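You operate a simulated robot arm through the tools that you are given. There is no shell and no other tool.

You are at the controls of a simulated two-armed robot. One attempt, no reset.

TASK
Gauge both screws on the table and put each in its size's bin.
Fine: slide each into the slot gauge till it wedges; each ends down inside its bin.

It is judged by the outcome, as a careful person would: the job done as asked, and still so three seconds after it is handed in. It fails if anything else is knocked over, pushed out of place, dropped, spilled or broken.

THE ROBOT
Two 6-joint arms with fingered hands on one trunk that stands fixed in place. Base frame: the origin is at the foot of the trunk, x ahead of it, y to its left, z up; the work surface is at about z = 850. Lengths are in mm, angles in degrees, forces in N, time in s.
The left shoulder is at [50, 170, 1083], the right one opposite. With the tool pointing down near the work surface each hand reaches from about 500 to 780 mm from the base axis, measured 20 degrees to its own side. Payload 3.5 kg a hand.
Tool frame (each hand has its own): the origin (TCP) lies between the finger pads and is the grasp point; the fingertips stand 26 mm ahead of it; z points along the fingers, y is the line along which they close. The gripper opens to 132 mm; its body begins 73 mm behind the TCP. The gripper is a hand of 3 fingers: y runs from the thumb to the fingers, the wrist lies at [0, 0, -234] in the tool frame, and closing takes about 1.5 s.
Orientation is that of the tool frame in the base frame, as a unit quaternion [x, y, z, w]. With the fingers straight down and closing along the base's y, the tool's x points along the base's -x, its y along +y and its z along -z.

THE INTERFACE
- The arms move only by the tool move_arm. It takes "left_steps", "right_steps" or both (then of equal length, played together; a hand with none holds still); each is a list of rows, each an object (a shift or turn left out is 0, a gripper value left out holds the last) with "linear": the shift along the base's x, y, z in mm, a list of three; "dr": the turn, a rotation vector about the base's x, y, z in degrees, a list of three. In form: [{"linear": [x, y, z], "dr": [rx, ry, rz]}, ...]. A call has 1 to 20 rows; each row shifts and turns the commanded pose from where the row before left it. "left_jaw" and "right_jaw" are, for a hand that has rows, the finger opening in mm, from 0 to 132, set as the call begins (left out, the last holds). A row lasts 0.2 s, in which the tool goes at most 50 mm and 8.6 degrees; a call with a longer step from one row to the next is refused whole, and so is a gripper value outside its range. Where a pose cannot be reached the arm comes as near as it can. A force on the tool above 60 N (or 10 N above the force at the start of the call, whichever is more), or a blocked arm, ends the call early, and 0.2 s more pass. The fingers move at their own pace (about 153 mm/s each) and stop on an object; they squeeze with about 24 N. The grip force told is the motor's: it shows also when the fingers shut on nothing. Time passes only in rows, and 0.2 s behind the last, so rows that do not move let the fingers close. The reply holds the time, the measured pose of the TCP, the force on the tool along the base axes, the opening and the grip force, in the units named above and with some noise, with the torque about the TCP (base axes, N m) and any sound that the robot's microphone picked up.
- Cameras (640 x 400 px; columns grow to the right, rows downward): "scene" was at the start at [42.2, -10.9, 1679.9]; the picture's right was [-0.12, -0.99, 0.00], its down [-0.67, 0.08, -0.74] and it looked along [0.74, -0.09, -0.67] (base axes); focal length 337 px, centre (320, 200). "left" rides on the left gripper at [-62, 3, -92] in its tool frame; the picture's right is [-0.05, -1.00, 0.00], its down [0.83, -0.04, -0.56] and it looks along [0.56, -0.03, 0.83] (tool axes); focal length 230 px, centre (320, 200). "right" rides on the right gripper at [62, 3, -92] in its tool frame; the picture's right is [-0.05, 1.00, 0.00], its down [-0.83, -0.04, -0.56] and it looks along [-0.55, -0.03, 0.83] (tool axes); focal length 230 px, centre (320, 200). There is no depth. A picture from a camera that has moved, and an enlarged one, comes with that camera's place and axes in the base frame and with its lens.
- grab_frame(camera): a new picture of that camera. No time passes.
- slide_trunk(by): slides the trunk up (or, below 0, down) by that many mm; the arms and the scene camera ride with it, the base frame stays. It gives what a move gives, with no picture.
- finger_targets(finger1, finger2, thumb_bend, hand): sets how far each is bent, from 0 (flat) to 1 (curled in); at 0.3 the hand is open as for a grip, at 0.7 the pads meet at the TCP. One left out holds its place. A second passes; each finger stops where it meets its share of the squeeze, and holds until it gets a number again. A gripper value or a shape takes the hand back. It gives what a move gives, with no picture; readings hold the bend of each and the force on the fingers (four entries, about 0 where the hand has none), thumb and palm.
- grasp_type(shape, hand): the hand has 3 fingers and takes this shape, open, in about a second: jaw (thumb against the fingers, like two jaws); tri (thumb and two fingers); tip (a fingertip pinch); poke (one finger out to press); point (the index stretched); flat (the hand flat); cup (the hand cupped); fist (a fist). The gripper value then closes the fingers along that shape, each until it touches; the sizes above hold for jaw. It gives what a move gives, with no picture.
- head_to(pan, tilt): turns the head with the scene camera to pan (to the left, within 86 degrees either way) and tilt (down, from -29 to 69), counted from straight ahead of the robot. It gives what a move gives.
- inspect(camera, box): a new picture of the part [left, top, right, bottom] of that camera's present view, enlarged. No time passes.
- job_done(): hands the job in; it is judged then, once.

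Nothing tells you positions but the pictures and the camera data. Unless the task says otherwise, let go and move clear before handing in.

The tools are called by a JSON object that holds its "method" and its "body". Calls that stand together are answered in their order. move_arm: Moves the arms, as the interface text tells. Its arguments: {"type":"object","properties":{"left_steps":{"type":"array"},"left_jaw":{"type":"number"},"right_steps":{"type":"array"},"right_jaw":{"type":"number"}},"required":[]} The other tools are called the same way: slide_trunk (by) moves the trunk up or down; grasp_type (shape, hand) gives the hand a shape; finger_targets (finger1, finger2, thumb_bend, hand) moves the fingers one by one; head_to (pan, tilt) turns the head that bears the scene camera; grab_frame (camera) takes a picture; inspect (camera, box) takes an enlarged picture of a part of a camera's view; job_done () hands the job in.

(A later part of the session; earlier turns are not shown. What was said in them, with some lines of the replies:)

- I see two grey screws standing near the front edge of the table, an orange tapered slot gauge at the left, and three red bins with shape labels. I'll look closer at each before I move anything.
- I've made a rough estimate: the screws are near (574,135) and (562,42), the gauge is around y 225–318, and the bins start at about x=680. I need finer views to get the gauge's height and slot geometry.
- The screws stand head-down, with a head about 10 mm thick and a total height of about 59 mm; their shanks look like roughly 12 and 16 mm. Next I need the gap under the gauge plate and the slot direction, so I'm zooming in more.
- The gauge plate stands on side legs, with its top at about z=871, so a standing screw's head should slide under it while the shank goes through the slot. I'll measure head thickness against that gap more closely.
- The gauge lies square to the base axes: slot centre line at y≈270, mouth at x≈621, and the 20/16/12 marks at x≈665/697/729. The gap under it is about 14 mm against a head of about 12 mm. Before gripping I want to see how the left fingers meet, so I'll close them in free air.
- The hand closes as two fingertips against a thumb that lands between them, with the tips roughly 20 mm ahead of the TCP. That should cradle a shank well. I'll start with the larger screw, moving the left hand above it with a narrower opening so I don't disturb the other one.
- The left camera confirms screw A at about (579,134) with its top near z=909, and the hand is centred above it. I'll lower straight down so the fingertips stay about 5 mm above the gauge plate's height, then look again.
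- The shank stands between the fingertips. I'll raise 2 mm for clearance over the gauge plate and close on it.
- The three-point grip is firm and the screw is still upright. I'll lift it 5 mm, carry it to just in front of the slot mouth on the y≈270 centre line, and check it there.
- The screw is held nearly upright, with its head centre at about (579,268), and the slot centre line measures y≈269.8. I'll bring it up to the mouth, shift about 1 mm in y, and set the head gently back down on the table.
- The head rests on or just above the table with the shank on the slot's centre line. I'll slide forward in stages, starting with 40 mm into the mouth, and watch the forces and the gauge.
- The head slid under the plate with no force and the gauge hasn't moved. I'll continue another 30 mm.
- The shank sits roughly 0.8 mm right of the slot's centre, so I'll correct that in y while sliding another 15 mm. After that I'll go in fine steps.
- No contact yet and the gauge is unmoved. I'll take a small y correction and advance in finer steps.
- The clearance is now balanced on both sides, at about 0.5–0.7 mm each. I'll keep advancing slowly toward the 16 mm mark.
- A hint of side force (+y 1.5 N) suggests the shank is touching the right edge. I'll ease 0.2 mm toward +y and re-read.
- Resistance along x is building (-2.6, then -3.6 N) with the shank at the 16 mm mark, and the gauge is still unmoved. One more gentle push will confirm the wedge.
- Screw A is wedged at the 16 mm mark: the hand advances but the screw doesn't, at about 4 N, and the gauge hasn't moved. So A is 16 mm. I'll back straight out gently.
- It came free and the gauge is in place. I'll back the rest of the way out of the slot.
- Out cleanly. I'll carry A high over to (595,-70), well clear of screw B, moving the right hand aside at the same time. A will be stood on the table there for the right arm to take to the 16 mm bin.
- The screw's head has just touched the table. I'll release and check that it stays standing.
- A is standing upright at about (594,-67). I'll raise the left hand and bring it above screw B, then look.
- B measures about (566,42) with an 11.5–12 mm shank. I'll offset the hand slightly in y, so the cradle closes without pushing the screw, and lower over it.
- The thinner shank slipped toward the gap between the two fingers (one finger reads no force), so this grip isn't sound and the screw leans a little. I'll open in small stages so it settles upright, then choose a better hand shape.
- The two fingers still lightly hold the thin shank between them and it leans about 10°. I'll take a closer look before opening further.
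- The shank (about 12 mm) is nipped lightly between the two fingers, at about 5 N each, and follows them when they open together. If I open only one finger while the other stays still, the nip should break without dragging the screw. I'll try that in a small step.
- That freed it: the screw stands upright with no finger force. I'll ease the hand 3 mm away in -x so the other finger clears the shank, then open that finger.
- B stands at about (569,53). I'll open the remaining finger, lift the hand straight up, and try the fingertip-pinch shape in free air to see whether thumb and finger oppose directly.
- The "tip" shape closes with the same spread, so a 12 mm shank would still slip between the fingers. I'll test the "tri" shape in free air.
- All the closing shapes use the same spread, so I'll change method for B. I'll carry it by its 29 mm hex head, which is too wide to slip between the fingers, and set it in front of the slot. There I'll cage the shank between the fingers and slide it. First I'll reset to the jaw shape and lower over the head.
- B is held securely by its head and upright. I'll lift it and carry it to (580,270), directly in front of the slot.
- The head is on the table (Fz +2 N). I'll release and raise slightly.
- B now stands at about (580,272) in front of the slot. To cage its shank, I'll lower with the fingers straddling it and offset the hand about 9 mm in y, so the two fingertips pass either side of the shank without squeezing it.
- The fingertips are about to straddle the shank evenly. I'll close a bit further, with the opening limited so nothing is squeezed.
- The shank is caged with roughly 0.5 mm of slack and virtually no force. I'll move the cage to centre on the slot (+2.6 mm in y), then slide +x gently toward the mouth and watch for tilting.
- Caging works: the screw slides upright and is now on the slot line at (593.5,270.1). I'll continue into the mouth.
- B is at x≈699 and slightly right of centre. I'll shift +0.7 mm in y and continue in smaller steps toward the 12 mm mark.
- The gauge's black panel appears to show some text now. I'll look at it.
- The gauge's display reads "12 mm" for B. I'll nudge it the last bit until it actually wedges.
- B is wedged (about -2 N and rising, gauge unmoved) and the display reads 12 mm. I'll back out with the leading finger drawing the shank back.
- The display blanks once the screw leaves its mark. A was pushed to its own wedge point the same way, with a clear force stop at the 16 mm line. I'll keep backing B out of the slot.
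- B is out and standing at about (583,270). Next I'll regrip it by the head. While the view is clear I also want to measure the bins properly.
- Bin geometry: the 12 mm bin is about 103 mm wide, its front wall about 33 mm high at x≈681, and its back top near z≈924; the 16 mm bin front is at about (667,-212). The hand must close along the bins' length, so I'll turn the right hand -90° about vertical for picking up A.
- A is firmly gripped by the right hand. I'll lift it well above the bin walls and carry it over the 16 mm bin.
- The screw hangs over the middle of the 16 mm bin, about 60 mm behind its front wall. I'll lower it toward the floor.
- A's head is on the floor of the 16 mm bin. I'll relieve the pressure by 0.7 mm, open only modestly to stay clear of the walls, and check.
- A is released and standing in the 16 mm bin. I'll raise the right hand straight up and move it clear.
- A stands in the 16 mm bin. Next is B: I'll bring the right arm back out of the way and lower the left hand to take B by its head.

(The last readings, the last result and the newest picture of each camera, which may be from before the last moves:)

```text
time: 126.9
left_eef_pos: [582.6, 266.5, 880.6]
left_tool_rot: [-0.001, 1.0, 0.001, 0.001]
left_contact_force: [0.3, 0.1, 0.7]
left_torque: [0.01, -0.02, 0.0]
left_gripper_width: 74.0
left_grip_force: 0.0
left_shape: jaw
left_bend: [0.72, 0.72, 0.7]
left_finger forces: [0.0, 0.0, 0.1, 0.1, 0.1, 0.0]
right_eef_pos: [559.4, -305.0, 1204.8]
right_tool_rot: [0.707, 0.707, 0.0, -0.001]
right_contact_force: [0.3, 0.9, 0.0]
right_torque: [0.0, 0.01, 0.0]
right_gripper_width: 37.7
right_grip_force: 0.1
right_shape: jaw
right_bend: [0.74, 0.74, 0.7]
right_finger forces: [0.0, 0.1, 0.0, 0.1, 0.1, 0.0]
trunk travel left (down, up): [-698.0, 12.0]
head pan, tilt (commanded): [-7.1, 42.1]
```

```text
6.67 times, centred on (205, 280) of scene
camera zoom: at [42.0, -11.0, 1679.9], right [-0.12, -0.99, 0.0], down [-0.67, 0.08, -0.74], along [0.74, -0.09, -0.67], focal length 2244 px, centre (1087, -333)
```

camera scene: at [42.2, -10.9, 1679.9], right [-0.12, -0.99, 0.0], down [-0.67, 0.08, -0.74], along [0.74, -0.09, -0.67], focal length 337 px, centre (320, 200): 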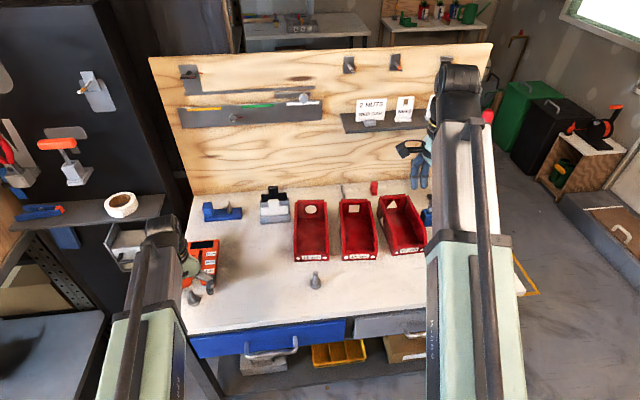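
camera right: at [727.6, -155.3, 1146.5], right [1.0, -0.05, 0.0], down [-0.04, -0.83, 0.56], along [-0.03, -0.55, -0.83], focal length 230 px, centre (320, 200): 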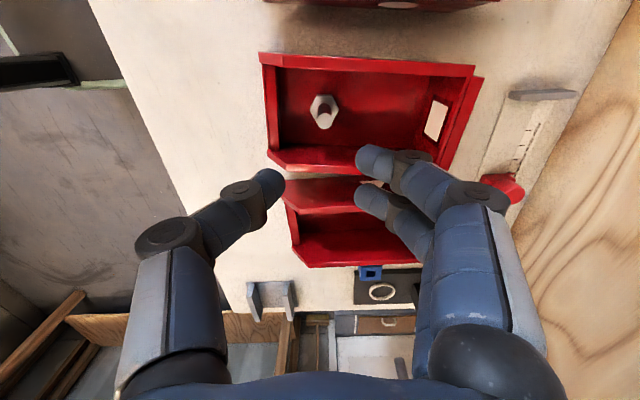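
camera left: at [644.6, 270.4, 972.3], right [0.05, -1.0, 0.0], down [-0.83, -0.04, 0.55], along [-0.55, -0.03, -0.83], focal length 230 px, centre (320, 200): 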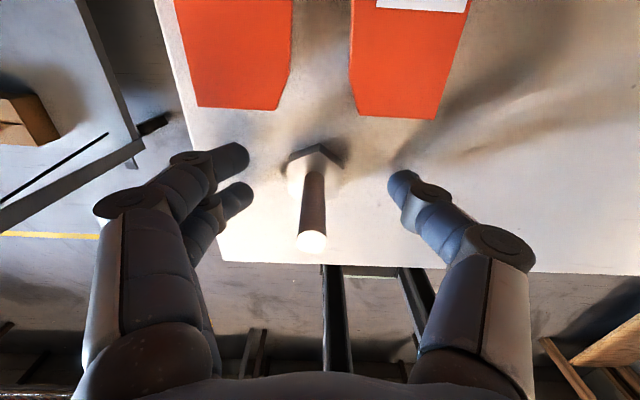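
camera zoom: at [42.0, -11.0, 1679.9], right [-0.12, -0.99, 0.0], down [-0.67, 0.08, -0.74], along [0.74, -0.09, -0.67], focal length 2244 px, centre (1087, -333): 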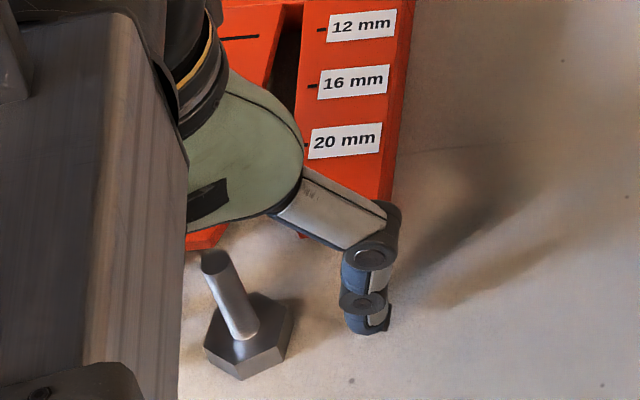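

{"method": "move_arm", "body": {"left_steps": [{"linear": [0, 0.5, -0.5]}, {"linear": [0, 0, 0]}, {"linear": [0, 0, 0]}, {"linear": [0, 0, 0]}, {"linear": [0, 0, 0]}, {"linear": [0, 0, 0]}, {"linear": [0, 0, 0]}], "left_jaw": 10}}

{"method": "inspect", "body": {"camera": "left", "box": [240, 110, 400, 260]}}

{"method": "inspect", "body": {"camera": "scene", "box": [170, 250, 240, 310]}}

```text
time: 128.5
left_eef_pos: [584.0, 267.3, 879.0]
left_tool_rot: [0.0, 1.0, 0.001, 0.0]
left_contact_force: [0.0, 0.1, 0.5]
left_torque: [-0.07, -0.03, 0.02]
left_gripper_width: 21.2
left_grip_force: 24.1
left_shape: jaw
left_bend: [0.73, 0.72, 0.7]
left_finger forces: [10.5, 11.7, 0.0, 0.0, 20.0, 0.0]
right_eef_pos: [558.8, -304.1, 1203.9]
right_tool_rot: [0.707, 0.707, 0.0, -0.001]
right_contact_force: [-0.4, 0.2, -0.7]
right_torque: [0.02, 0.0, 0.0]
right_gripper_width: 37.7
right_grip_force: 0.0
right_shape: jaw
right_bend: [0.74, 0.74, 0.7]
right_finger forces: [0.1, 0.0, 0.1, 0.1, 0.0, 0.1]
trunk travel left (down, up): [-698.0, 12.0]
head pan, tilt (commanded): [-7.1, 42.1]
```

```text
2.67 times, centred on (320, 185) of left
camera zoom: at [644.7, 271.4, 971.7], right [0.05, -1.0, 0.0], down [-0.83, -0.04, 0.55], along [-0.55, -0.03, -0.83], focal length 614 px, centre (320, 240)
```

zoom: 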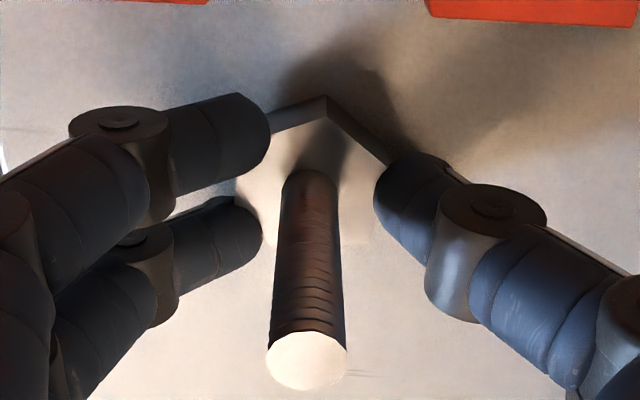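

```text
6.67 times, centred on (205, 280) of scene
camera zoom: at [42.2, -10.9, 1679.9], right [-0.12, -0.99, 0.0], down [-0.67, 0.08, -0.74], along [0.74, -0.09, -0.67], focal length 2244 px, centre (1087, -333)
```

zoom: 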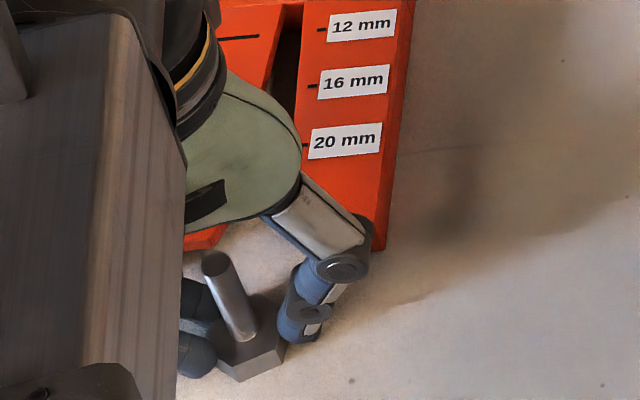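

B's head is gripped firmly. I'll lift it and, on the way over, turn the left hand +90° so it closes along the bin's length.

{"method": "move_arm", "body": {"left_steps": [{"linear": [0, 0, 8]}, {"linear": [0, 0, 22]}, {"linear": [0, 0, 30]}, {"linear": [0, 0, 30]}, {"linear": [0, 0, 20]}, {"linear": [0, -15, 0], "dr": [0, 0, 8.2]}, {"linear": [2, -25, 0], "dr": [0, 0, 8.2]}, {"linear": [5, -28, 0], "dr": [0, 0, 8.2]}, {"linear": [5, -28, 0], "dr": [0, 0, 8.2]}, {"linear": [5, -28, 0], "dr": [0, 0, 8.2]}, {"linear": [5, -28, 0], "dr": [0, 0, 8.2]}, {"linear": [5, -28, 0], "dr": [0, 0, 8.2]}, {"linear": [5, -28, 0], "dr": [0, 0, 8.2]}, {"linear": [5, -28, 0], "dr": [0, 0, 8.2]}, {"linear": [3, -28, 0], "dr": [0, 0, 8.2]}, {"linear": [0, -16, 0], "dr": [0, 0, 8]}, {"linear": [0, 0, 0]}, {"linear": [0, 0, 0]}]}}

{"method": "grab_frame", "body": {"camera": "left"}}

{"method": "grab_frame", "body": {"camera": "scene"}}

```text
time: 132.3
left_eef_pos: [619.6, 48.3, 990.5]
left_tool_rot: [-0.578, 0.816, 0.0, -0.002]
left_contact_force: [0.1, -0.2, -0.8]
left_torque: [-0.05, 0.02, -0.02]
left_gripper_width: 21.0
left_grip_force: 23.9
left_shape: jaw
left_bend: [0.73, 0.72, 0.7]
left_finger forces: [10.6, 11.6, 0.1, 0.0, 18.9, 0.0]
left hand out of reach, approached as far as the arm can: row 14, 15, 16
right_eef_pos: [557.5, -303.4, 1203.6]
right_tool_rot: [0.707, 0.707, 0.0, -0.001]
right_contact_force: [0.4, 0.0, -0.8]
right_torque: [0.01, -0.02, 0.01]
right_gripper_width: 37.8
right_grip_force: 0.1
right_shape: jaw
right_bend: [0.74, 0.74, 0.7]
right_finger forces: [0.1, 0.0, 0.1, 0.0, 0.0, 0.1]
trunk travel left (down, up): [-698.0, 12.0]
head pan, tilt (commanded): [-7.1, 42.1]
```

```text
taken
camera left: at [637.3, 108.4, 1081.7], right [0.96, -0.28, 0.0], down [-0.24, -0.8, 0.56], along [-0.16, -0.53, -0.83], focal length 230 px, centre (320, 200)
```

left: 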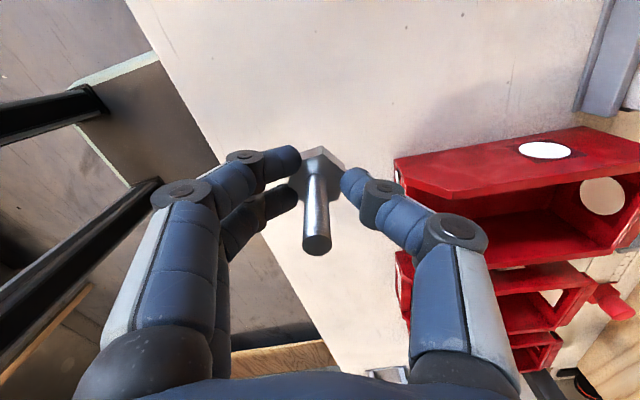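

```text
taken
camera scene: at [42.3, -10.9, 1679.9], right [-0.12, -0.99, 0.0], down [-0.67, 0.08, -0.74], along [0.74, -0.09, -0.67], focal length 337 px, centre (320, 200)
```

scene: 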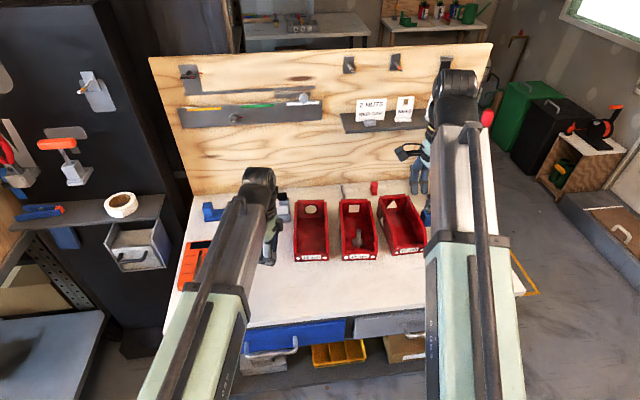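

The left wrist reached its limit turning that way at about +70°. I'll bring the command back to a reachable pose and turn the other way, to -90°, which suits this arm's direction over the bins.

{"method": "move_arm", "body": {"left_steps": [{"linear": [-4, 30, 0], "dr": [0, 0, -7]}, {"linear": [0, 30, 0], "dr": [0, 0, -7]}, {"dr": [0, 0, -7]}, {"dr": [0, 0, -8.2]}, {"dr": [0, 0, -8.2]}, {"dr": [0, 0, -8.2]}, {"dr": [0, 0, -8.2]}, {"dr": [0, 0, -8.2]}, {"dr": [0, 0, -8.2]}, {"dr": [0, 0, -8.2]}, {"dr": [0, 0, -8.2]}, {"dr": [0, 0, -8.2]}, {"dr": [0, 0, -8.2]}, {"dr": [0, 0, -8.2]}, {"dr": [0, 0, -8.2]}, {"dr": [0, 0, -8.2]}, {"dr": [0, 0, -8.2]}, {"dr": [0, 0, -8.2]}, {"dr": [0, 0, -8.2]}, {"dr": [0, 0, -8.2]}]}}

{"method": "grab_frame", "body": {"camera": "left"}}

{"method": "grab_frame", "body": {"camera": "scene"}}

```text
time: 136.5
left_eef_pos: [615.9, 108.9, 989.6]
left_tool_rot: [0.707, 0.707, 0.001, 0.0]
left_contact_force: [-0.1, 0.6, -0.5]
left_torque: [0.01, 0.0, 0.01]
left_gripper_width: 21.0
left_grip_force: 24.1
left_shape: jaw
left_bend: [0.73, 0.72, 0.7]
left_finger forces: [10.6, 11.6, 0.1, 0.0, 18.3, 0.0]
right_eef_pos: [558.3, -304.5, 1205.2]
right_tool_rot: [0.707, 0.707, 0.0, 0.0]
right_contact_force: [-0.2, 0.5, -0.1]
right_torque: [-0.01, 0.0, 0.02]
right_gripper_width: 37.6
right_grip_force: 0.0
right_shape: jaw
right_bend: [0.74, 0.74, 0.7]
right_finger forces: [0.1, 0.0, 0.0, 0.0, 0.1, 0.0]
trunk travel left (down, up): [-698.0, 12.0]
head pan, tilt (commanded): [-7.1, 42.1]
```

```text
taken
camera left: at [618.7, 48.1, 1081.1], right [-1.0, -0.05, 0.0], down [-0.04, 0.83, 0.56], along [-0.03, 0.56, -0.83], focal length 230 px, centre (320, 200)
```

left: 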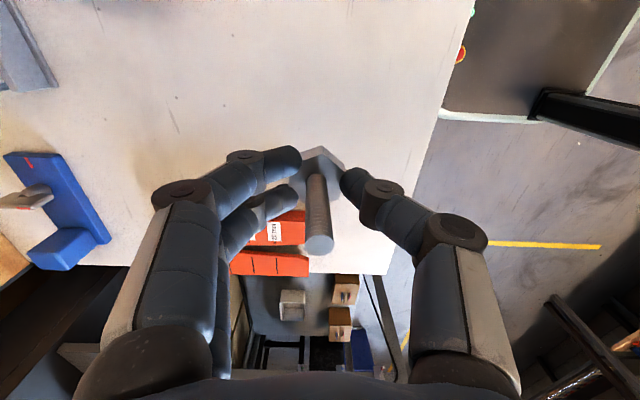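

```text
taken
camera scene: at [42.2, -10.9, 1679.9], right [-0.12, -0.99, 0.0], down [-0.67, 0.08, -0.74], along [0.74, -0.09, -0.67], focal length 337 px, centre (320, 200)
```

scene: 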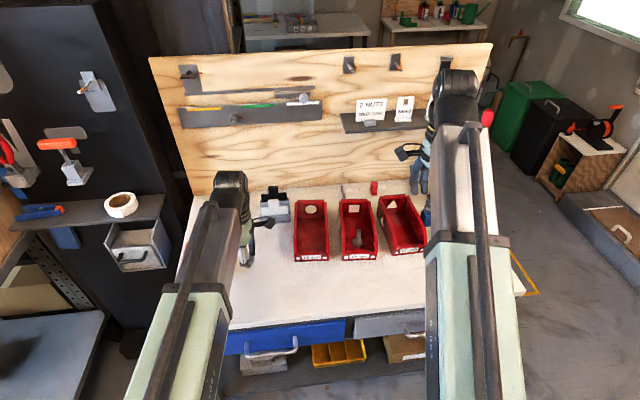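

The hand is now at exactly -90° with B still firmly held. I'll move over the 12 mm bin, adding about 10° of outward pitch for reach.

{"method": "move_arm", "body": {"left_steps": [{"linear": [14.9, -22.2, 0], "dr": [-0.41, -1.18, 0]}, {"linear": [14.9, -22.2, 0], "dr": [-0.41, -1.18, 0]}, {"linear": [14.9, -22.2, 0], "dr": [-0.41, -1.18, 0]}, {"linear": [14.9, -22.2, 0], "dr": [-0.41, -1.18, 0]}, {"linear": [14.9, -22.2, 0], "dr": [-0.41, -1.18, 0]}, {"linear": [14.9, -22.2, 0], "dr": [-0.41, -1.18, 0]}, {"linear": [14.9, -22.2, 0], "dr": [-0.41, -1.18, 0]}, {"linear": [14.9, -22.2, 0], "dr": [-0.41, -1.18, 0]}, {"linear": [0, 0, 0]}, {"linear": [0, 0, 0]}]}}

{"method": "grab_frame", "body": {"camera": "left"}}

{"method": "inspect", "body": {"camera": "scene", "box": [250, 180, 410, 280]}}

{"method": "grab_frame", "body": {"camera": "right"}}

```text
time: 138.7
left_eef_pos: [735.8, -69.3, 988.7]
left_tool_rot: [0.704, 0.705, 0.039, 0.078]
left_contact_force: [0.2, -0.4, -0.6]
left_torque: [0.02, -0.02, 0.02]
left_gripper_width: 20.9
left_grip_force: 24.4
left_shape: jaw
left_bend: [0.73, 0.72, 0.7]
left_finger forces: [10.7, 11.7, 0.0, 0.0, 18.2, 0.0]
right_eef_pos: [558.4, -303.8, 1203.9]
right_tool_rot: [0.708, 0.707, -0.001, -0.001]
right_contact_force: [0.7, -0.2, -0.1]
right_torque: [0.03, 0.0, 0.02]
right_gripper_width: 37.8
right_grip_force: 0.1
right_shape: jaw
right_bend: [0.74, 0.74, 0.7]
right_finger forces: [0.0, 0.1, 0.1, 0.0, 0.0, 0.0]
trunk travel left (down, up): [-698.0, 12.0]
head pan, tilt (commanded): [-7.1, 42.1]
```

```text
taken
camera left: at [723.1, -124.1, 1083.0], right [-0.99, -0.06, -0.16], down [-0.13, 0.86, 0.49], along [0.11, 0.51, -0.85], focal length 230 px, centre (320, 200)
```

left: 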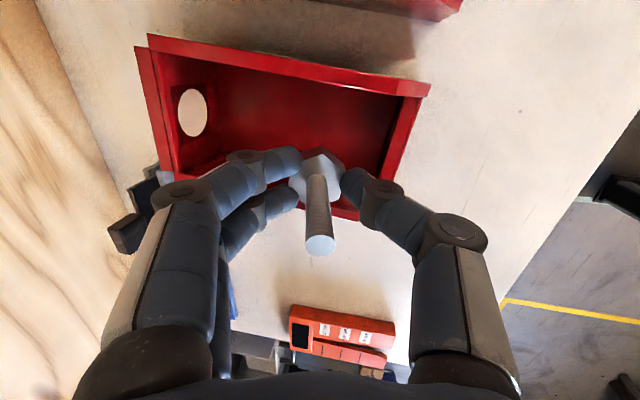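

```text
4.00 times, centred on (330, 230) of scene
camera zoom: at [42.4, -11.1, 1679.9], right [-0.12, -0.99, 0.0], down [-0.67, 0.08, -0.74], along [0.74, -0.09, -0.67], focal length 1346 px, centre (280, 80)
```

zoom: 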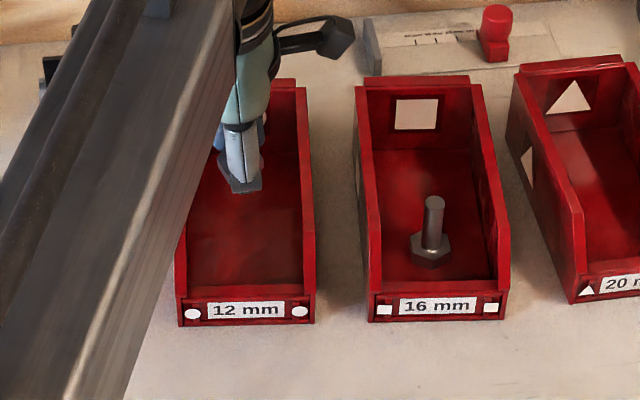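

```text
taken
camera right: at [561.8, -243.1, 1296.8], right [1.0, -0.05, 0.0], down [-0.04, -0.83, 0.56], along [-0.03, -0.55, -0.83], focal length 230 px, centre (320, 200)
```

right: 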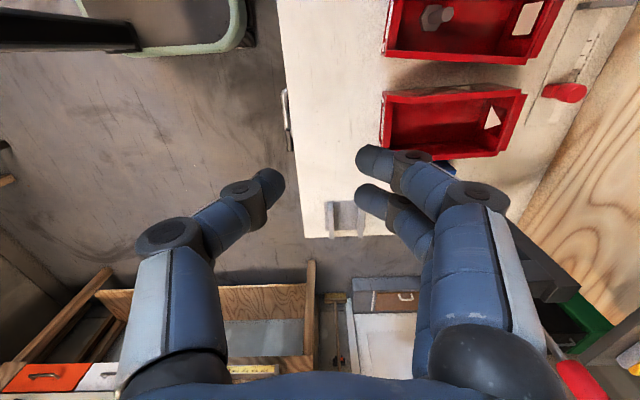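

B is over the 12 mm bin at about (742,-71). To keep the thumb clear of the 885 mm-high front wall, I should go deeper, to about x=764, with slightly more pitch. I'll move there while descending part way.

{"method": "move_arm", "body": {"left_steps": [{"linear": [4.7, -0.4, -8], "dr": [-0.16, -0.47, 0]}, {"linear": [4.7, -0.4, -8], "dr": [-0.16, -0.47, 0]}, {"linear": [4.7, -0.4, -8], "dr": [-0.16, -0.47, 0]}, {"linear": [4.7, -0.4, -8], "dr": [-0.16, -0.47, 0]}, {"linear": [4.7, -0.4, -8], "dr": [-0.16, -0.47, 0]}, {"linear": [4.7, -0.4, -8], "dr": [-0.16, -0.47, 0]}, {"linear": [0, 0, 0]}, {"linear": [0, 0, 0]}]}}

{"method": "grab_frame", "body": {"camera": "left"}}

{"method": "inspect", "body": {"camera": "scene", "box": [270, 180, 370, 270]}}

```text
time: 140.5
left_eef_pos: [759.5, -68.8, 942.1]
left_tool_rot: [0.701, 0.703, 0.052, 0.102]
left_contact_force: [0.2, -0.2, -1.3]
left_torque: [0.01, 0.02, -0.01]
left_gripper_width: 20.9
left_grip_force: 24.5
left_shape: jaw
left_bend: [0.73, 0.72, 0.7]
left_finger forces: [10.7, 11.7, 0.0, 0.0, 18.0, 0.0]
left hand out of reach, approached as far as the arm can: row 6
right_eef_pos: [559.2, -304.4, 1205.1]
right_tool_rot: [0.707, 0.707, -0.001, -0.001]
right_contact_force: [-0.1, 0.1, -0.3]
right_torque: [0.01, 0.0, -0.04]
right_gripper_width: 37.7
right_grip_force: 0.0
right_shape: jaw
right_bend: [0.74, 0.74, 0.7]
right_finger forces: [0.0, 0.0, 0.0, 0.1, 0.0, 0.0]
trunk travel left (down, up): [-698.0, 12.0]
head pan, tilt (commanded): [-7.1, 42.1]
```

```text
taken
camera left: at [741.6, -122.8, 1036.3], right [-0.98, -0.06, -0.21], down [-0.16, 0.87, 0.47], along [0.15, 0.49, -0.86], focal length 230 px, centre (320, 200)
```

left: 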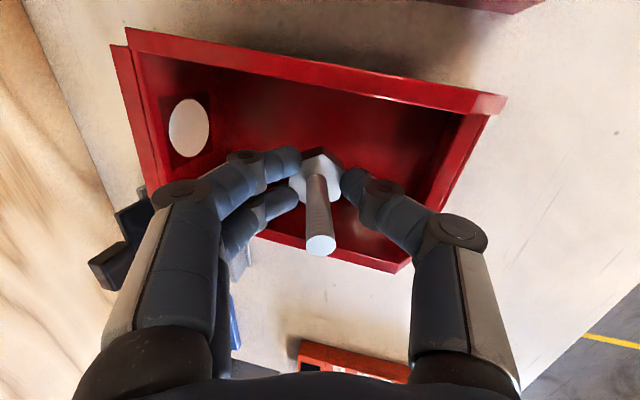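

```text
4.44 times, centred on (320, 225) of scene
camera zoom: at [42.3, -10.9, 1679.9], right [-0.12, -0.99, 0.0], down [-0.67, 0.08, -0.74], along [0.74, -0.09, -0.67], focal length 1496 px, centre (320, 89)
```

zoom: 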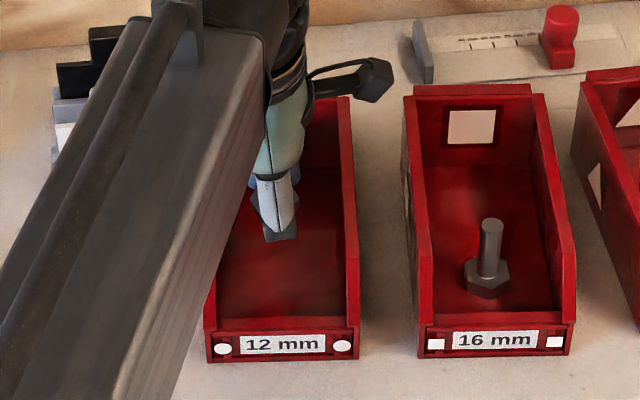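

Reach tops out at about x=760 here, and lower down gives a few mm more. I'll descend to about 6 mm above floor contact, nudging x by +3, then check clearance to the front wall.

{"method": "move_arm", "body": {"left_steps": [{"linear": [0, -0.3, -12]}, {"linear": [0.5, -0.3, -12]}, {"linear": [0.5, -0.3, -10]}, {"linear": [1, -0.3, -8]}, {"linear": [1, 0, -5]}, {"linear": [0, 0, -3]}, {"linear": [0, 0, 0]}, {"linear": [0, 0, 0]}]}}

{"method": "grab_frame", "body": {"camera": "left"}}

{"method": "inspect", "body": {"camera": "scene", "box": [280, 200, 350, 270]}}

{"method": "inspect", "body": {"camera": "left", "box": [280, 120, 520, 290]}}

```text
time: 142.3
left_eef_pos: [752.9, -68.2, 892.5]
left_tool_rot: [0.702, 0.703, 0.052, 0.102]
left_contact_force: [0.2, -0.3, -0.3]
left_torque: [0.01, 0.02, 0.0]
left_gripper_width: 20.6
left_grip_force: 24.2
left_shape: jaw
left_bend: [0.73, 0.72, 0.7]
left_finger forces: [10.6, 11.7, 0.0, 0.0, 17.9, 0.0]
left hand out of reach, approached as far as the arm can: row 2, 4
right_eef_pos: [559.0, -305.2, 1205.3]
right_tool_rot: [0.707, 0.707, -0.001, 0.0]
right_contact_force: [0.7, 0.0, 0.5]
right_torque: [0.0, 0.04, -0.02]
right_gripper_width: 37.8
right_grip_force: 0.0
right_shape: jaw
right_bend: [0.74, 0.74, 0.7]
right_finger forces: [0.0, 0.0, 0.1, 0.0, 0.0, 0.0]
trunk travel left (down, up): [-698.0, 12.0]
head pan, tilt (commanded): [-7.1, 42.1]
```

```text
taken
camera left: at [736.7, -122.1, 987.5], right [-0.98, -0.06, -0.21], down [-0.16, 0.87, 0.47], along [0.15, 0.49, -0.86], focal length 230 px, centre (320, 200)
```

left: 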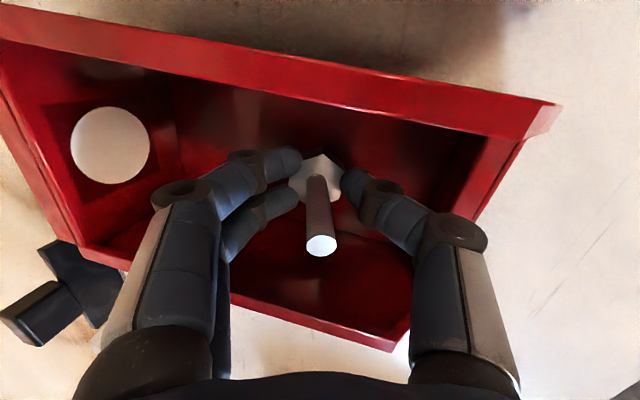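

```text
5.71 times, centred on (315, 235) of scene
camera zoom: at [42.3, -10.9, 1679.9], right [-0.12, -0.99, 0.0], down [-0.67, 0.08, -0.74], along [0.74, -0.09, -0.67], focal length 1924 px, centre (349, 0)
```

zoom: 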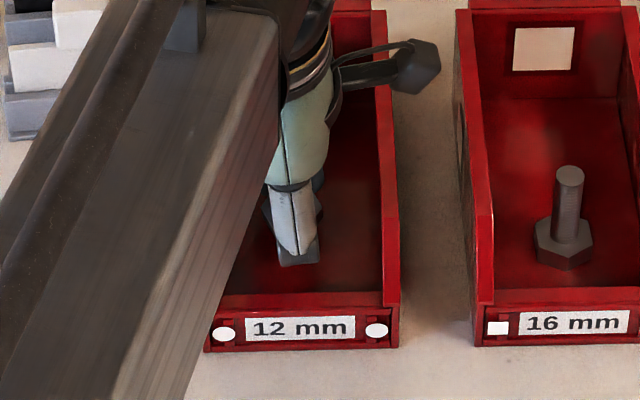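

```text
2.35 times, centred on (400, 205) of left
camera zoom: at [736.7, -122.1, 987.5], right [-0.98, -0.06, -0.21], down [-0.16, 0.87, 0.47], along [0.15, 0.49, -0.86], focal length 541 px, centre (132, 188)
```

zoom: 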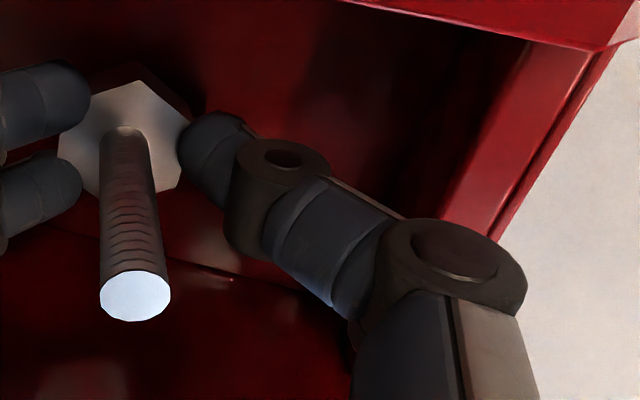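

I'm about 6 mm above floor contact with no forces. I'll zoom in to check how the thumb sits relative to the front wall before going lower.

{"method": "inspect", "body": {"camera": "scene", "box": [305, 220, 345, 265]}}

{"method": "inspect", "body": {"camera": "right", "box": [360, 0, 560, 80]}}

```text
8.89 times, centred on (325, 242) of scene
camera zoom: at [42.3, -10.9, 1679.9], right [-0.12, -0.99, 0.0], down [-0.67, 0.08, -0.74], along [0.74, -0.09, -0.67], focal length 2992 px, centre (276, -178)
```

zoom: 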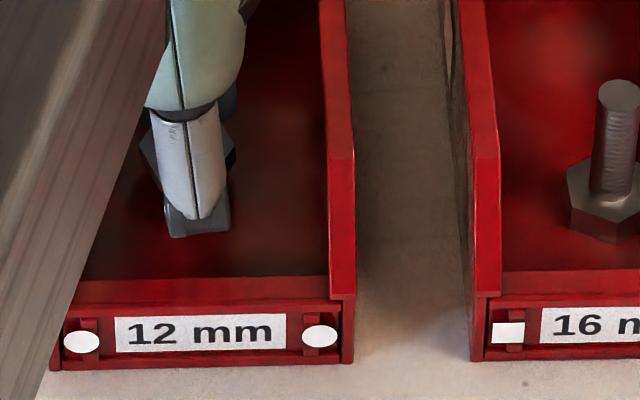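

```text
3.20 times, centred on (460, 40) of right
camera zoom: at [561.7, -242.9, 1296.9], right [1.0, -0.05, 0.0], down [-0.04, -0.83, 0.56], along [-0.03, -0.55, -0.83], focal length 736 px, centre (-128, 712)
```

zoom: 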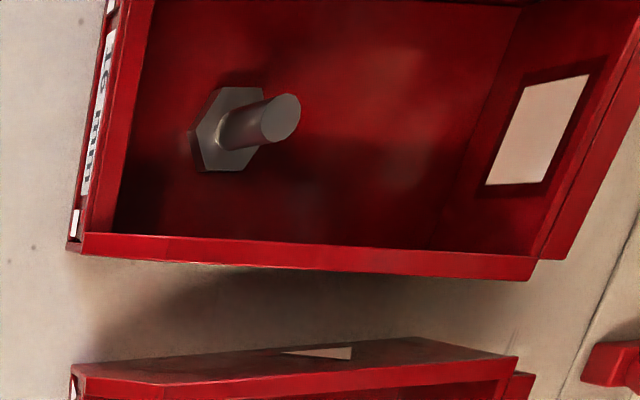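

The zoom shows the thumb joint is about 10 mm or more above the front wall, so there's room to lower B all the way to the floor. I'll go down slowly, watching the force.

{"method": "move_arm", "body": {"left_steps": [{"linear": [0, 0, -1.5]}, {"linear": [0, 0, -1.5]}, {"linear": [0, 0, 0]}]}}

{"method": "move_arm", "body": {"left_steps": [{"linear": [0, 0, -1]}, {"linear": [0, 0, 0]}]}}

{"method": "move_arm", "body": {"left_steps": [{"linear": [0, 0, -1]}, {"linear": [0, 0, 0]}]}}

{"method": "inspect", "body": {"camera": "scene", "box": [305, 220, 345, 265]}}

```text
time: 143.1
left_eef_pos: [753.3, -67.7, 890.5]
left_tool_rot: [0.702, 0.703, 0.052, 0.102]
left_contact_force: [-0.8, 0.6, 0.2]
left_torque: [0.0, 0.0, 0.0]
left_gripper_width: 20.7
left_grip_force: 23.9
left_shape: jaw
left_bend: [0.73, 0.72, 0.7]
left_finger forces: [10.6, 11.6, 0.1, 0.0, 17.9, 0.0]
right_eef_pos: [557.5, -304.5, 1205.3]
right_tool_rot: [0.707, 0.707, -0.001, 0.0]
right_contact_force: [-0.2, 0.3, 0.5]
right_torque: [-0.01, 0.01, 0.02]
right_gripper_width: 37.8
right_grip_force: 0.0
right_shape: jaw
right_bend: [0.74, 0.74, 0.7]
right_finger forces: [0.1, 0.0, 0.1, 0.0, 0.0, 0.0]
trunk travel left (down, up): [-698.0, 12.0]
head pan, tilt (commanded): [-7.1, 42.1]
```

```text
time: 143.7
left_eef_pos: [752.4, -68.8, 888.7]
left_tool_rot: [0.701, 0.704, 0.051, 0.102]
left_contact_force: [0.3, -0.2, -0.5]
left_torque: [0.01, -0.01, -0.01]
left_gripper_width: 21.0
left_grip_force: 24.1
left_shape: jaw
left_bend: [0.73, 0.72, 0.7]
left_finger forces: [10.6, 11.7, 0.0, 0.1, 17.8, 0.0]
right_eef_pos: [558.8, -305.1, 1204.6]
right_tool_rot: [0.706, 0.708, -0.001, -0.001]
right_contact_force: [-0.4, 1.1, 0.1]
right_torque: [-0.02, 0.0, -0.03]
right_gripper_width: 37.8
right_grip_force: 0.1
right_shape: jaw
right_bend: [0.74, 0.74, 0.7]
right_finger forces: [0.0, 0.0, 0.0, 0.1, 0.1, 0.0]
trunk travel left (down, up): [-698.0, 12.0]
head pan, tilt (commanded): [-7.1, 42.1]
```

```text
time: 144.3
left_eef_pos: [753.5, -67.7, 888.3]
left_tool_rot: [0.702, 0.703, 0.051, 0.101]
left_contact_force: [0.9, -0.2, 0.4]
left_torque: [-0.02, 0.03, 0.03]
left_gripper_width: 21.1
left_grip_force: 24.0
left_shape: jaw
left_bend: [0.73, 0.72, 0.7]
left_finger forces: [11.1, 12.2, 0.0, 0.0, 19.5, 0.0]
right_eef_pos: [559.2, -305.1, 1205.0]
right_tool_rot: [0.707, 0.707, -0.001, 0.0]
right_contact_force: [-0.3, 0.1, -0.5]
right_torque: [-0.01, -0.02, 0.01]
right_gripper_width: 37.6
right_grip_force: 0.1
right_shape: jaw
right_bend: [0.74, 0.74, 0.7]
right_finger forces: [0.0, 0.1, 0.1, 0.1, 0.0, 0.1]
trunk travel left (down, up): [-698.0, 12.0]
head pan, tilt (commanded): [-7.1, 42.1]
```

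```text
8.89 times, centred on (325, 242) of scene
camera zoom: at [42.1, -11.0, 1679.9], right [-0.12, -0.99, 0.0], down [-0.67, 0.08, -0.74], along [0.74, -0.09, -0.67], focal length 2992 px, centre (276, -178)
```

zoom: 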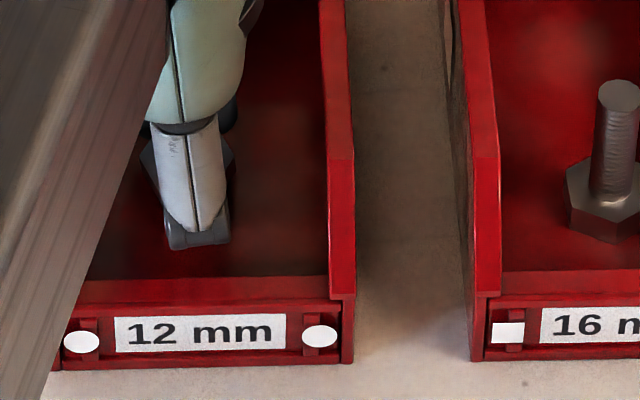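

{"method": "move_arm", "body": {"left_steps": [{"linear": [0, 0, -0.7]}, {"linear": [0, 0, 0]}]}}

{"method": "grab_frame", "body": {"camera": "left"}}

```text
time: 144.9
left_eef_pos: [753.6, -67.5, 887.9]
left_tool_rot: [0.702, 0.703, 0.052, 0.102]
left_contact_force: [0.6, -1.6, 2.1]
left_torque: [-0.02, 0.03, 0.02]
left_gripper_width: 20.8
left_grip_force: 24.2
left_shape: jaw
left_bend: [0.73, 0.72, 0.7]
left_finger forces: [11.4, 12.4, 0.0, 0.0, 19.8, 0.0]
right_eef_pos: [559.4, -305.1, 1205.9]
right_tool_rot: [0.707, 0.707, 0.0, 0.0]
right_contact_force: [0.0, 0.4, -0.3]
right_torque: [0.0, -0.01, -0.02]
right_gripper_width: 37.8
right_grip_force: 0.0
right_shape: jaw
right_bend: [0.74, 0.74, 0.7]
right_finger forces: [0.0, 0.0, 0.0, 0.1, 0.1, 0.1]
trunk travel left (down, up): [-698.0, 12.0]
head pan, tilt (commanded): [-7.1, 42.1]
```

```text
taken
camera left: at [735.7, -122.0, 982.3], right [-0.98, -0.06, -0.21], down [-0.16, 0.87, 0.47], along [0.15, 0.49, -0.86], focal length 230 px, centre (320, 200)
```

left: 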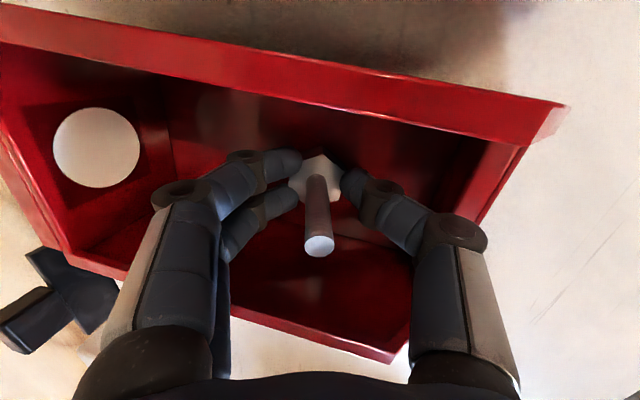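

B's head is touching the floor of the 12 mm bin (Fz +2 N). I'll release with a modest opening.

{"method": "move_arm", "body": {"left_steps": [{"linear": [0, 0, 0]}, {"linear": [0, 0, 0]}, {"linear": [0, 0, 0]}, {"linear": [0, 0, 0]}], "left_jaw": 46}}

{"method": "grab_frame", "body": {"camera": "left"}}

{"method": "inspect", "body": {"camera": "scene", "box": [290, 200, 360, 270]}}

```text
time: 145.9
left_eef_pos: [752.9, -67.6, 888.1]
left_tool_rot: [0.702, 0.703, 0.051, 0.102]
left_contact_force: [0.7, 1.2, 2.8]
left_torque: [0.02, 0.03, -0.02]
left_gripper_width: 44.5
left_grip_force: 0.0
left_shape: jaw
left_bend: [0.74, 0.74, 0.7]
left_finger forces: [0.0, 0.1, 0.0, 0.0, 2.1, 0.0]
right_eef_pos: [558.8, -303.2, 1204.8]
right_tool_rot: [0.707, 0.707, 0.0, -0.001]
right_contact_force: [0.0, -0.1, -0.2]
right_torque: [0.02, -0.01, 0.01]
right_gripper_width: 37.5
right_grip_force: 0.1
right_shape: jaw
right_bend: [0.74, 0.74, 0.7]
right_finger forces: [0.0, 0.0, 0.0, 0.1, 0.1, 0.1]
trunk travel left (down, up): [-698.0, 12.0]
head pan, tilt (commanded): [-7.1, 42.1]
```

```text
taken
camera left: at [735.7, -121.8, 982.3], right [-0.98, -0.06, -0.21], down [-0.16, 0.87, 0.47], along [0.15, 0.49, -0.86], focal length 230 px, centre (320, 200)
```

left: 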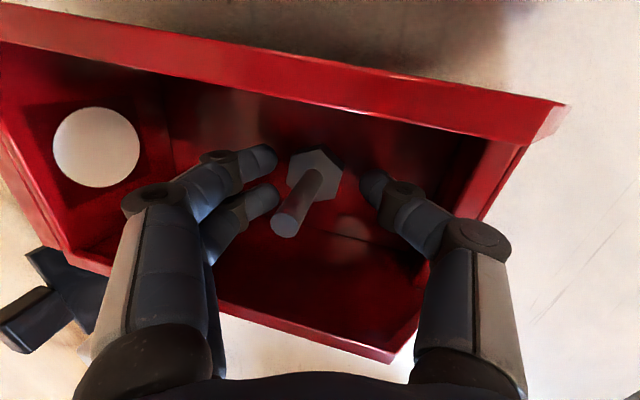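

```text
5.71 times, centred on (325, 235) of scene
camera zoom: at [42.0, -10.9, 1679.9], right [-0.12, -0.99, 0.0], down [-0.67, 0.08, -0.74], along [0.74, -0.09, -0.67], focal length 1924 px, centre (291, 0)
```

zoom: 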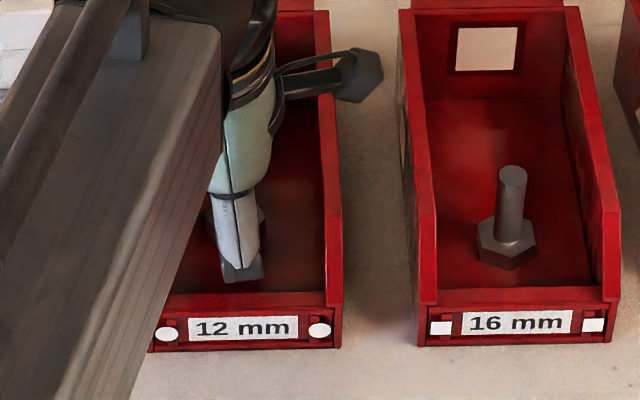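

B has settled upright in the 12 mm bin; the thumb tip lightly touches the floor. I'll raise straight up carefully.

{"method": "move_arm", "body": {"left_steps": [{"linear": [0, 0, 3]}, {"linear": [0, 0, 5]}, {"linear": [0, 0, 8]}, {"linear": [0, 0, 10]}, {"linear": [0, 0, 0]}]}}

{"method": "grab_frame", "body": {"camera": "left"}}

{"method": "inspect", "body": {"camera": "scene", "box": [290, 200, 360, 270]}}

```text
time: 147.1
left_eef_pos: [755.0, -68.8, 912.2]
left_tool_rot: [0.701, 0.704, 0.05, 0.101]
left_contact_force: [0.1, 0.3, 0.3]
left_torque: [-0.02, 0.03, 0.02]
left_gripper_width: 45.6
left_grip_force: 0.1
left_shape: jaw
left_bend: [0.74, 0.74, 0.7]
left_finger forces: [0.0, 0.1, 0.1, 0.1, 0.0, 0.1]
right_eef_pos: [558.8, -305.9, 1204.4]
right_tool_rot: [0.708, 0.707, -0.001, 0.0]
right_contact_force: [-0.3, 1.0, -1.0]
right_torque: [-0.01, -0.02, 0.0]
right_gripper_width: 37.8
right_grip_force: 0.0
right_shape: jaw
right_bend: [0.74, 0.74, 0.7]
right_finger forces: [0.0, 0.0, 0.0, 0.1, 0.0, 0.1]
trunk travel left (down, up): [-698.0, 12.0]
head pan, tilt (commanded): [-7.1, 42.1]
```

```text
taken
camera left: at [738.0, -122.9, 1007.7], right [-0.98, -0.06, -0.21], down [-0.16, 0.87, 0.47], along [0.15, 0.49, -0.86], focal length 230 px, centre (320, 200)
```

left: 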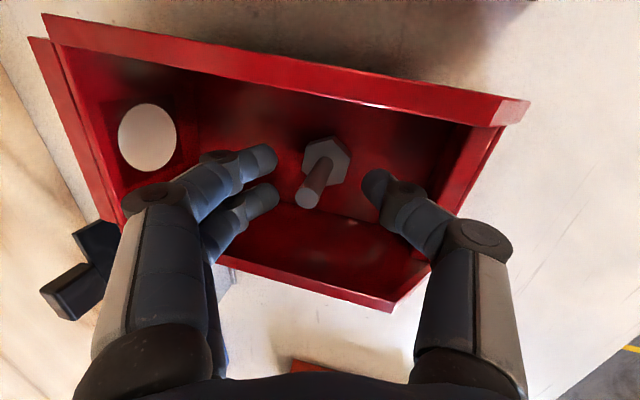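

```text
5.71 times, centred on (325, 235) of scene
camera zoom: at [42.3, -10.9, 1679.9], right [-0.12, -0.99, 0.0], down [-0.67, 0.08, -0.74], along [0.74, -0.09, -0.67], focal length 1924 px, centre (291, 0)
```

zoom: 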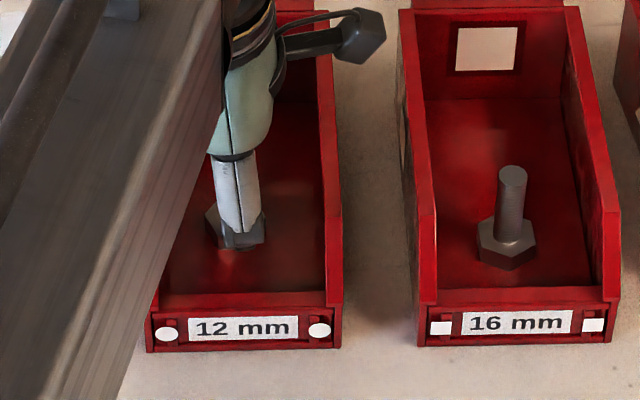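

{"method": "move_arm", "body": {"left_steps": [{"linear": [0, 0, 15]}, {"linear": [-1, 0, 20]}, {"linear": [-2, 0, 25]}, {"linear": [-4, 0, 25]}, {"linear": [-8, 5, 25]}, {"linear": [-18, 20, 20]}, {"linear": [-20, 30, 10], "dr": [0.5, 1.5, 0]}, {"linear": [-20, 35, 10], "dr": [0.8, 2.5, 0]}, {"linear": [-20, 35, 5], "dr": [0.8, 2.5, 0]}, {"linear": [-20, 35, 0], "dr": [0.8, 2.5, 0]}, {"linear": [-20, 35, 0], "dr": [0.8, 2.5, 0]}, {"linear": [-20, 35, 0]}, {"linear": [-10, 35, 0]}, {"linear": [0, 20, 0]}, {"linear": [0, 0, 0]}]}}

{"method": "grab_frame", "body": {"camera": "scene"}}

{"method": "inspect", "body": {"camera": "scene", "box": [270, 180, 420, 280]}}

{"method": "inspect", "body": {"camera": "scene", "box": [165, 225, 265, 310]}}

```text
time: 150.3
left_eef_pos: [590.2, 217.7, 1068.4]
left_tool_rot: [0.707, 0.707, 0.003, 0.007]
left_contact_force: [0.6, -0.7, 0.6]
left_torque: [-0.03, 0.03, -0.01]
left_gripper_width: 45.3
left_grip_force: 0.0
left_shape: jaw
left_bend: [0.74, 0.74, 0.7]
left_finger forces: [0.1, 0.1, 0.0, 0.1, 0.0, 0.0]
right_eef_pos: [558.3, -304.7, 1206.3]
right_tool_rot: [0.707, 0.707, -0.002, -0.001]
right_contact_force: [-0.2, 0.2, -0.5]
right_torque: [0.01, 0.0, 0.0]
right_gripper_width: 37.6
right_grip_force: 0.1
right_shape: jaw
right_bend: [0.74, 0.74, 0.7]
right_finger forces: [0.0, 0.0, 0.0, 0.0, 0.1, 0.0]
trunk travel left (down, up): [-698.0, 12.0]
head pan, tilt (commanded): [-7.1, 42.1]
```

```text
taken
camera scene: at [42.2, -11.0, 1679.9], right [-0.12, -0.99, 0.0], down [-0.67, 0.08, -0.74], along [0.74, -0.09, -0.67], focal length 337 px, centre (320, 200)
```

scene: 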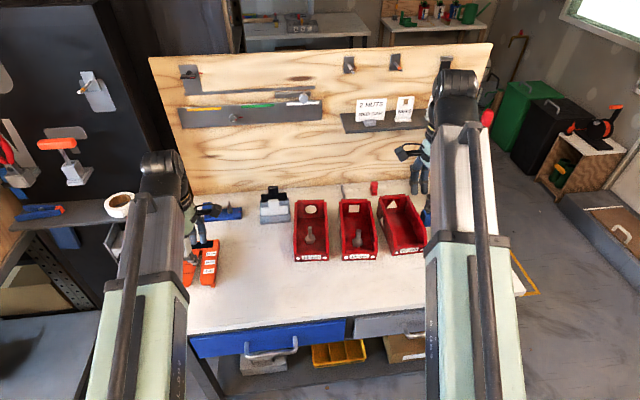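

```text
4.00 times, centred on (345, 230) of scene
camera zoom: at [42.2, -11.0, 1679.9], right [-0.12, -0.99, 0.0], down [-0.67, 0.08, -0.74], along [0.74, -0.09, -0.67], focal length 1346 px, centre (220, 80)
```

zoom: 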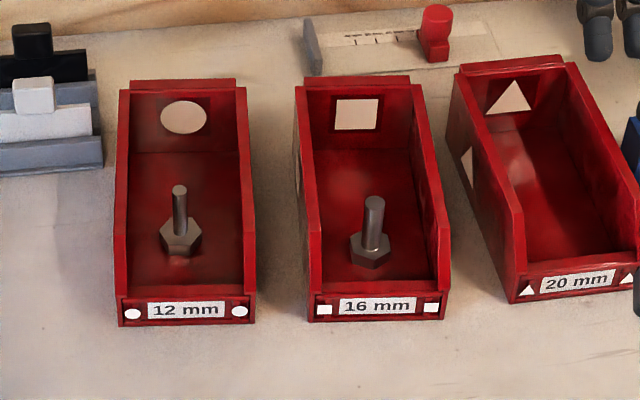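

```text
4.71 times, centred on (215, 268) of scene
camera zoom: at [42.2, -11.0, 1679.9], right [-0.12, -0.99, 0.0], down [-0.67, 0.08, -0.74], along [0.74, -0.09, -0.67], focal length 1584 px, centre (814, -118)
```

zoom: 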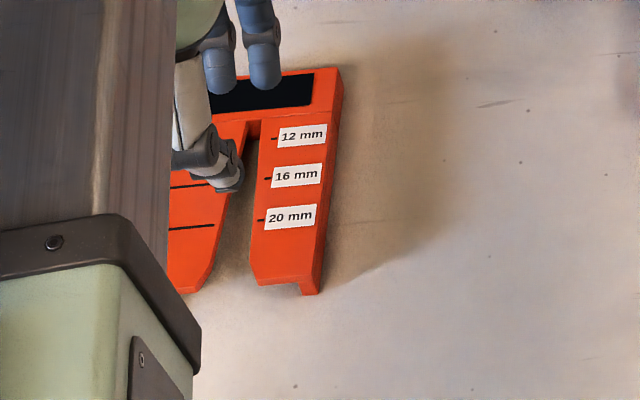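

Both screws stand in their bins, the thin one in 12 mm and the thick one in 16 mm, and both hands are clear. As a final check I'll compare the gauge's position with the start view and look over the rest of the table.

{"method": "inspect", "body": {"camera": "scene", "box": [180, 270, 220, 295]}}

{"method": "inspect", "body": {"camera": "scene", "box": [280, 180, 400, 280]}}

```text
16.00 times, centred on (200, 282) of scene
camera zoom: at [42.2, -11.0, 1679.9], right [-0.12, -0.99, 0.0], down [-0.67, 0.08, -0.74], along [0.74, -0.09, -0.67], focal length 5386 px, centre (2240, -1120)
```

zoom: 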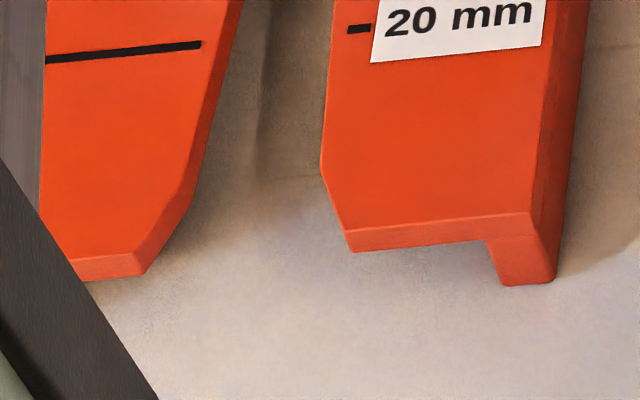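

```text
4.00 times, centred on (340, 230) of scene
camera zoom: at [42.2, -11.0, 1679.9], right [-0.12, -0.99, 0.0], down [-0.67, 0.08, -0.74], along [0.74, -0.09, -0.67], focal length 1346 px, centre (240, 80)
```

zoom: 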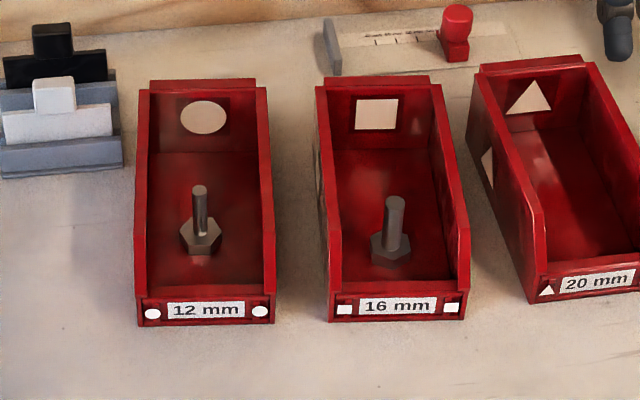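

The gauge and bins are exactly where they were at the start. Both screws were wedged in the gauge (A at the 16 mm mark, B with the display reading 12 mm), and each now stands inside its own bin with both hands clear. I'm handing the job in.

{"method": "job_done", "body": {}}

```text
The job is handed in.
```

I gauged both screws and put each in its bin, and I've handed the job in. The thicker one is in the 16 mm bin and the thinner one is in the 12 mm bin, both standing upright.

- **Thicker screw:** I slid it into the slot until it wedged at the 16 mm mark with about 4 N of resistance. I didn't have the gauge's display in view then, so the 16 mm size rests on where it wedged and the force.
- **Thinner screw:** It wedged at the 12 mm mark and the gauge's display read "12 mm".
- **Slip along the way:** My first grip on the thinner screw failed because the shank slid between the fingers. It was dragged about 20 mm and leaned about 10°, but it never fell over. After that I carried it by its head.
- **Rest of the table:** The gauge and bins look unmoved compared with the first pictures. Both hands are empty and clear of everything.
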